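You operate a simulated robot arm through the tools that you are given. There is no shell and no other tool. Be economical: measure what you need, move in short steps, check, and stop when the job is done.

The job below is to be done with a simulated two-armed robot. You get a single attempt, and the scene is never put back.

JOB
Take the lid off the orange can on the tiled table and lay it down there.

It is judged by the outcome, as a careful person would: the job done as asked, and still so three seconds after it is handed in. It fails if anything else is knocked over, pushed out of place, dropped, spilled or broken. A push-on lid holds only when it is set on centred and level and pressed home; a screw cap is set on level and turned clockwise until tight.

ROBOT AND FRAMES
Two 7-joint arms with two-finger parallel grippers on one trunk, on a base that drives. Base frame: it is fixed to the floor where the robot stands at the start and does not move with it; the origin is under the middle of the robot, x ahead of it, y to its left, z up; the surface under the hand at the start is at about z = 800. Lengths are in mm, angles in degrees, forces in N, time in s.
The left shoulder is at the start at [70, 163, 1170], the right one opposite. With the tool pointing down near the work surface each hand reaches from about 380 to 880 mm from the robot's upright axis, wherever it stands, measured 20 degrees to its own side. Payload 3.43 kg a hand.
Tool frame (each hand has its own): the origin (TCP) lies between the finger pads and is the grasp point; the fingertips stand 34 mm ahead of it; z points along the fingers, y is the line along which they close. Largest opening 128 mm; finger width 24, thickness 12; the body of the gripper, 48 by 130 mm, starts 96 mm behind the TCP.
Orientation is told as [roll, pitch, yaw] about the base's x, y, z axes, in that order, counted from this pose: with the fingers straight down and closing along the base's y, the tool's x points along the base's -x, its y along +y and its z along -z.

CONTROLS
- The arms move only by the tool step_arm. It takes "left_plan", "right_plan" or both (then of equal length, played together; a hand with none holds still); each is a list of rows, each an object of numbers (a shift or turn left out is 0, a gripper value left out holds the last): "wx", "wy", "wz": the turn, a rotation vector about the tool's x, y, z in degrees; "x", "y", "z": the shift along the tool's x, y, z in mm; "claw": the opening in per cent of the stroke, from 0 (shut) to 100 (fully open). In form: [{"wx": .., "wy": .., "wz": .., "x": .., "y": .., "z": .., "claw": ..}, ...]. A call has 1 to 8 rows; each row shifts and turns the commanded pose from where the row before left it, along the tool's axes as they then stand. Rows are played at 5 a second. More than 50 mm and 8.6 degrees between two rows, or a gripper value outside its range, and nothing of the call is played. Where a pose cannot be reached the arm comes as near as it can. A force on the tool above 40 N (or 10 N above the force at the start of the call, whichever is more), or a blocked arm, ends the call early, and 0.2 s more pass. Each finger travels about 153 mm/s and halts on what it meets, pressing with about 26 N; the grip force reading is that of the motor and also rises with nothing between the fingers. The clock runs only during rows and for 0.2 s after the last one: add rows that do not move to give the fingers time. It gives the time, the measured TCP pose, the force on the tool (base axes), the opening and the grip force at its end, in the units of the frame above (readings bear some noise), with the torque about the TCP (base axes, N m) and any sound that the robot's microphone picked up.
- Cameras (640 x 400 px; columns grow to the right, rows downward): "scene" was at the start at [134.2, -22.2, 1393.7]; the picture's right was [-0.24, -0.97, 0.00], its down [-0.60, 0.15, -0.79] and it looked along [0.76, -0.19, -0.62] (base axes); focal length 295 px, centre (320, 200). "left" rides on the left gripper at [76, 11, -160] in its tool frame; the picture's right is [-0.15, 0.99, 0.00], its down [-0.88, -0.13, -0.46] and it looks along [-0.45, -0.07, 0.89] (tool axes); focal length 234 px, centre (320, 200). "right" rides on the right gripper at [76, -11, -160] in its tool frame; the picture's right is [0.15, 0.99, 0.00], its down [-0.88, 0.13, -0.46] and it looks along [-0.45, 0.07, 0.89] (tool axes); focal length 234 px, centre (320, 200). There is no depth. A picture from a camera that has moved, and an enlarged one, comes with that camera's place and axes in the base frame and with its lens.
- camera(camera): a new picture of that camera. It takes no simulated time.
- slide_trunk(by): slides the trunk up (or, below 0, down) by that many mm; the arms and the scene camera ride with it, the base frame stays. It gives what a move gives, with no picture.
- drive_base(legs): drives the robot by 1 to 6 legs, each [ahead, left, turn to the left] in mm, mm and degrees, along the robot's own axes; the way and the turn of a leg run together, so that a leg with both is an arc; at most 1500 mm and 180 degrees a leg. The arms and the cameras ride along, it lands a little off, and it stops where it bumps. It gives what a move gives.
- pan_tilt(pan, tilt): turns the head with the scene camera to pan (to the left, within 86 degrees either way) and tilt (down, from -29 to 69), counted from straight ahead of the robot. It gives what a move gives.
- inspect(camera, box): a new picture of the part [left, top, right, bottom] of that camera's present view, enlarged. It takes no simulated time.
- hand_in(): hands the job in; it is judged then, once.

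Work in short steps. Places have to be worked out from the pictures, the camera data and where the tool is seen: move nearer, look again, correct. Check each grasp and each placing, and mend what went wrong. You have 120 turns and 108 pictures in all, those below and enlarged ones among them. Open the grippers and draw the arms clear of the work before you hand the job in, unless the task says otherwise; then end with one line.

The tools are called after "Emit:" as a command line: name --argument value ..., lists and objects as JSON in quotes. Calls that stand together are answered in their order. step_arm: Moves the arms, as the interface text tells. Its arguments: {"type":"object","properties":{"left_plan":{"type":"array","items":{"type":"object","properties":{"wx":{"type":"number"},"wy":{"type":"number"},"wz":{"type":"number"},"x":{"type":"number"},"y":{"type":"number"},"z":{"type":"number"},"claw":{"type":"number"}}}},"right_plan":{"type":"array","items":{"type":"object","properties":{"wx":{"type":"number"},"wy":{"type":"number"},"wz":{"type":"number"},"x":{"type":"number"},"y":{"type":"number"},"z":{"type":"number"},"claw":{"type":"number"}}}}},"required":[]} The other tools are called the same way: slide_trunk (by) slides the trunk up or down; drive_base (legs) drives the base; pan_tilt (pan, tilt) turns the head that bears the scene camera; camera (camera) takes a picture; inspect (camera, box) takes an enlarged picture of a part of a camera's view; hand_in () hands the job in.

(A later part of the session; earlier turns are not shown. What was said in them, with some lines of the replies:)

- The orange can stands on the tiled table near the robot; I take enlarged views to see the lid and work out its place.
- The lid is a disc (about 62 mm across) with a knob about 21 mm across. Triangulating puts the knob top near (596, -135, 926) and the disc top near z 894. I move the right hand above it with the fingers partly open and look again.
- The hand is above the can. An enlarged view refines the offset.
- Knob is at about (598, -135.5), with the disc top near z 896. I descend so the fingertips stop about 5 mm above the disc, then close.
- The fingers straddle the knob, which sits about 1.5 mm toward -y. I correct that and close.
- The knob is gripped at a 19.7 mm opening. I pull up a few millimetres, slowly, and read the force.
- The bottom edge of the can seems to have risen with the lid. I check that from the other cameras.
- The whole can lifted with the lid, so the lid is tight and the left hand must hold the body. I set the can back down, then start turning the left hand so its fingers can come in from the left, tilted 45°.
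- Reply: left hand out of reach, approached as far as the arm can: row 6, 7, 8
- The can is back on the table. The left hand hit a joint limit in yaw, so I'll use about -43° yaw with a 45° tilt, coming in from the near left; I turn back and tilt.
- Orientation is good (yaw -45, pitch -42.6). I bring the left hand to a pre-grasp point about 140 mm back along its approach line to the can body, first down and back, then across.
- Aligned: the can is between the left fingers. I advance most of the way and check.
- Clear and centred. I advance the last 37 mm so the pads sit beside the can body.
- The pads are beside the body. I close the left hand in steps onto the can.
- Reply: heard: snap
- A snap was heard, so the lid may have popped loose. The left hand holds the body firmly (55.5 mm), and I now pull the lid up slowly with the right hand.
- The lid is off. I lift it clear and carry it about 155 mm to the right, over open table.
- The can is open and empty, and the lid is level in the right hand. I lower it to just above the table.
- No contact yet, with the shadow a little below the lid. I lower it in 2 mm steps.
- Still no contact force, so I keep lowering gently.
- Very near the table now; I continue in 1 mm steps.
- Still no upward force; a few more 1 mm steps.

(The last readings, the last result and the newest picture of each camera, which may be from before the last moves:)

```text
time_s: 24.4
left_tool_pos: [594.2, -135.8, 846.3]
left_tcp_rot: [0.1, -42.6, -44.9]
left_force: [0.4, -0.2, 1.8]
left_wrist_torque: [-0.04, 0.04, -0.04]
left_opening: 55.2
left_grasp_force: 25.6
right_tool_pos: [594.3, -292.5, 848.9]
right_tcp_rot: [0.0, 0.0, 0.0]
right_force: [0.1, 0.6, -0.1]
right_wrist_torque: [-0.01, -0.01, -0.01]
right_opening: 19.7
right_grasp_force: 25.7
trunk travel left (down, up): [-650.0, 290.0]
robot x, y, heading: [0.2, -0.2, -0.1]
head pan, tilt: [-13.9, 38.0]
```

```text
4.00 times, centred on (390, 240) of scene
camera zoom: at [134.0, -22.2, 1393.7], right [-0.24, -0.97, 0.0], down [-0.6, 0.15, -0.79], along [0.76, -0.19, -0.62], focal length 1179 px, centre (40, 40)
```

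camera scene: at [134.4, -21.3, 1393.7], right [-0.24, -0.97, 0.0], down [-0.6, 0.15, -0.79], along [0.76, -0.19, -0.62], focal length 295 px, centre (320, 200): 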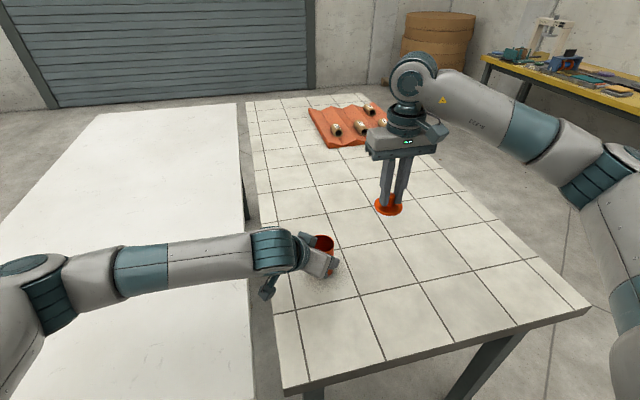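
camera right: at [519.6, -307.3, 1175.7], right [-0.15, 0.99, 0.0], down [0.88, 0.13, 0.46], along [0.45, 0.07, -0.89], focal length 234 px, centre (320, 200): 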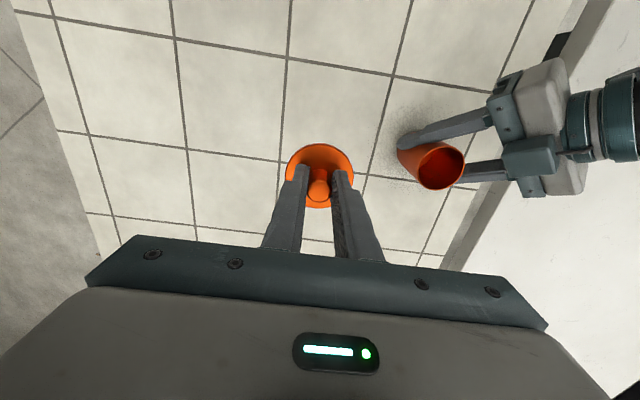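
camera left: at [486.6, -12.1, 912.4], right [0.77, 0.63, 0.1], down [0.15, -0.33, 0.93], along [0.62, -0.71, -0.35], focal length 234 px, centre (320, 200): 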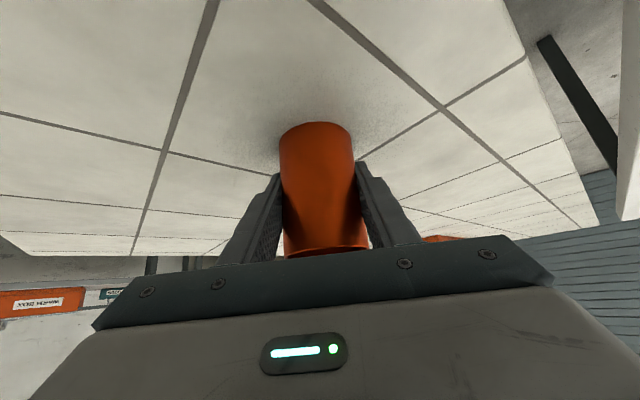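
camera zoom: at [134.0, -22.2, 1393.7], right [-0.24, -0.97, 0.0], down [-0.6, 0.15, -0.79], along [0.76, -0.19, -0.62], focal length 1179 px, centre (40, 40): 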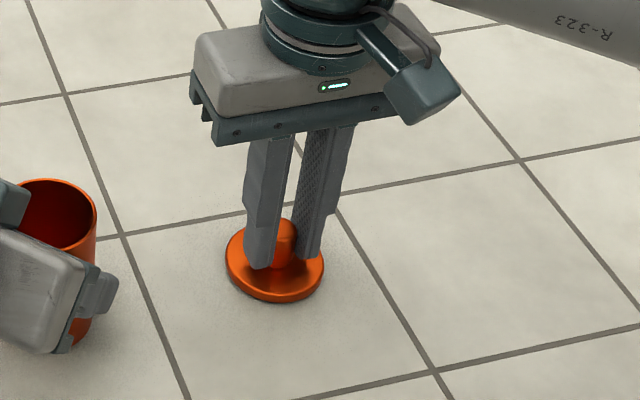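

The lid still moves down with the hand, so I continue.

Emit:
step_arm --right_plan '[{"z": 1}, {"z": 1}, {"z": 1}, {}]'

Emit:
inspect --camera "scene" --box '[340, 190, 440, 290]'

```text
time_s: 25.4
left_tool_pos: [595.5, -136.6, 845.8]
left_tcp_rot: [0.2, -42.7, -44.9]
left_force: [0.3, -0.2, -0.3]
left_wrist_torque: [0.02, 0.0, 0.01]
left_opening: 55.2
left_grasp_force: 25.9
right_tool_pos: [596.0, -293.0, 847.2]
right_tcp_rot: [0.0, -0.1, 0.0]
right_force: [1.0, -2.4, 8.0]
right_wrist_torque: [-0.03, 0.02, 0.01]
right_opening: 19.6
right_grasp_force: 26.0
trunk travel left (down, up): [-650.0, 290.0]
robot x, y, heading: [-0.9, 0.3, -0.2]
head pan, tilt: [-13.9, 38.0]
```

```text
4.00 times, centred on (390, 240) of scene
camera zoom: at [133.4, -22.1, 1393.9], right [-0.24, -0.97, 0.0], down [-0.6, 0.15, -0.79], along [0.77, -0.19, -0.62], focal length 1179 px, centre (40, 40)
```

zoom: 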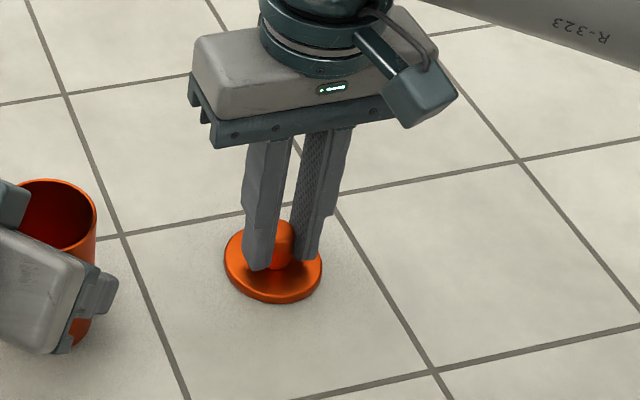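

Contact at 8 N: the lid is on the table. I ease up 1 mm, open the right hand and rise.

Emit:
step_arm --right_plan '[{"z": -1}, {"claw": 18}, {"claw": 25}, {"claw": 35}, {"z": -10}, {"z": -40}, {"z": -45}, {"z": -45}]'

Emit:
inspect --camera "scene" --box '[290, 190, 430, 290]'

Emit:
camera --camera "left"

```text
time_s: 27.2
left_tool_pos: [594.1, -135.8, 846.6]
left_tcp_rot: [0.3, -42.6, -44.9]
left_force: [0.1, 0.0, 1.6]
left_wrist_torque: [-0.01, 0.07, -0.02]
left_opening: 55.2
left_grasp_force: 25.9
right_tool_pos: [592.8, -293.0, 987.7]
right_tcp_rot: [0.0, 0.0, 0.1]
right_force: [-0.4, -0.3, -0.2]
right_wrist_torque: [0.0, -0.02, 0.0]
right_opening: 44.9
right_grasp_force: 0.0
trunk travel left (down, up): [-650.0, 290.0]
robot x, y, heading: [-1.8, -1.5, 0.2]
head pan, tilt: [-13.9, 38.0]
```

```text
4.00 times, centred on (360, 240) of scene
camera zoom: at [133.6, -21.8, 1393.7], right [-0.24, -0.97, 0.0], down [-0.6, 0.15, -0.79], along [0.76, -0.19, -0.62], focal length 1179 px, centre (160, 40)
```

zoom: 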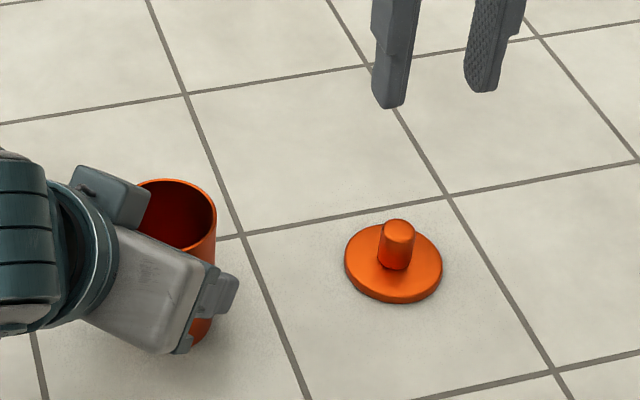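

```text
64 pictures are left
camera left: at [486.2, -11.8, 912.4], right [0.77, 0.63, 0.1], down [0.15, -0.33, 0.93], along [0.62, -0.71, -0.35], focal length 234 px, centre (320, 200)
```

left: 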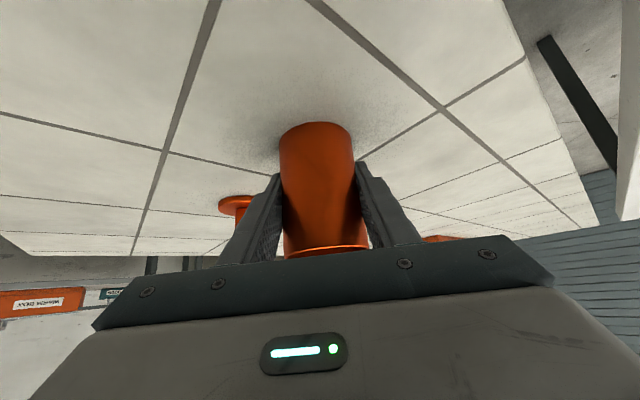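

The lid lies flat on the table. Now I open the left hand gently and back out along its own axis.

Emit:
step_arm --left_plan '[{"claw": 46}, {"claw": 52}, {"claw": 65}, {"claw": 78}, {"z": -15}, {"z": -30}, {"z": -45}, {"z": -45}]'

Emit:
camera --camera "scene"

```text
time_s: 29.0
left_tool_pos: [529.9, -71.4, 946.6]
left_tcp_rot: [0.1, -42.8, -44.9]
left_force: [-0.2, 0.3, -0.5]
left_wrist_torque: [0.02, 0.02, -0.04]
left_opening: 99.7
left_grasp_force: 0.0
right_tool_pos: [593.0, -293.9, 988.8]
right_tcp_rot: [0.0, 0.0, -0.1]
right_force: [-1.1, 0.1, 0.3]
right_wrist_torque: [0.01, -0.02, -0.05]
right_opening: 44.9
right_grasp_force: 0.0
trunk travel left (down, up): [-650.0, 290.0]
robot x, y, heading: [-0.0, 0.3, -0.2]
head pan, tilt: [-13.9, 38.0]
```

```text
63 pictures are left
camera scene: at [133.1, -21.5, 1393.8], right [-0.24, -0.97, 0.0], down [-0.6, 0.15, -0.79], along [0.77, -0.19, -0.62], focal length 295 px, centre (320, 200)
```

scene: 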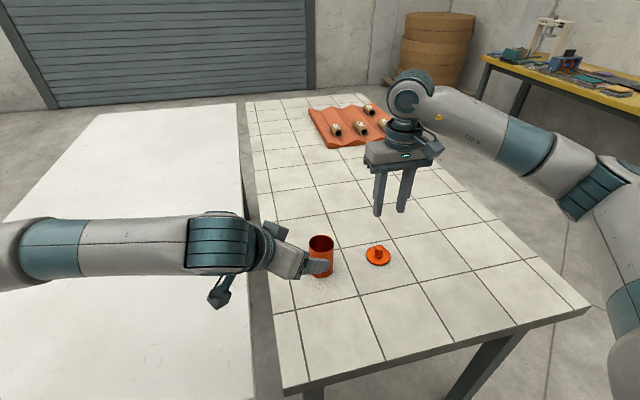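

The can stands and the fingers are free. I draw both arms further clear: left back and up (reversing its way in), right up and to the right.

Emit:
step_arm --left_plan '[{"x": -0.75, "y": 20.2, "z": -30.6}, {"x": -0.75, "y": 20.2, "z": -30.6}, {"x": -0.75, "y": 20.2, "z": -30.6}, {"x": -0.75, "y": 20.2, "z": -30.6}, {"x": -30, "z": -25}]' --right_plan '[{"z": -40}, {"z": -40}, {"y": -30}, {"y": -30}, {}]'

Emit:
camera --camera "scene"

Emit:
inspect --camera "scene" --box '[270, 210, 430, 310]'

```text
time_s: 30.2
left_tool_pos: [534.9, 37.6, 1078.9]
left_tcp_rot: [0.2, -42.6, -45.0]
left_force: [-0.2, -0.4, -0.1]
left_wrist_torque: [0.02, 0.01, 0.01]
left_opening: 99.9
left_grasp_force: 0.1
right_tool_pos: [598.0, -353.7, 1066.6]
right_tcp_rot: [0.1, -0.1, 0.0]
right_force: [-0.5, -0.4, -0.7]
right_wrist_torque: [0.02, 0.02, -0.04]
right_opening: 44.8
right_grasp_force: 0.1
trunk travel left (down, up): [-650.0, 290.0]
robot x, y, heading: [-0.8, 2.2, 0.2]
head pan, tilt: [-13.9, 38.0]
```

```text
62 pictures are left
camera scene: at [134.7, -23.7, 1393.5], right [-0.24, -0.97, 0.0], down [-0.6, 0.15, -0.79], along [0.76, -0.19, -0.62], focal length 295 px, centre (320, 200)
```

scene: 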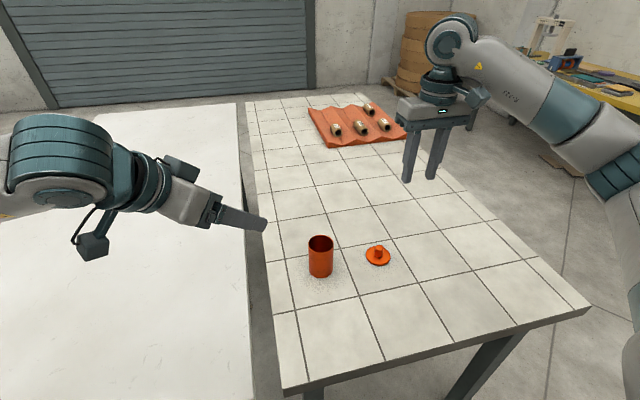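

```text
4.00 times, centred on (350, 260) of scene
camera zoom: at [134.7, -23.7, 1393.5], right [-0.24, -0.97, 0.0], down [-0.6, 0.15, -0.79], along [0.76, -0.19, -0.62], focal length 1179 px, centre (200, -40)
```

zoom: 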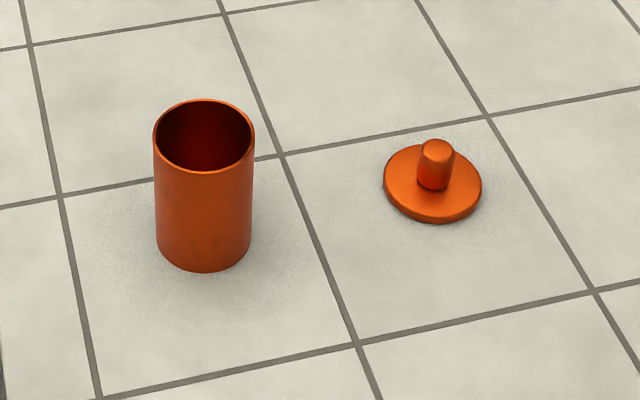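

The can stands upright and open in its place, the lid lies flat beside it, and both arms are clear, so I hand in.

Emit:
hand_in

```text
The job is handed in.
```

The lid is off the orange can and lies flat beside it on the tiled table; the can stands upright and open where it was, both arms are clear, and nothing else was touched.
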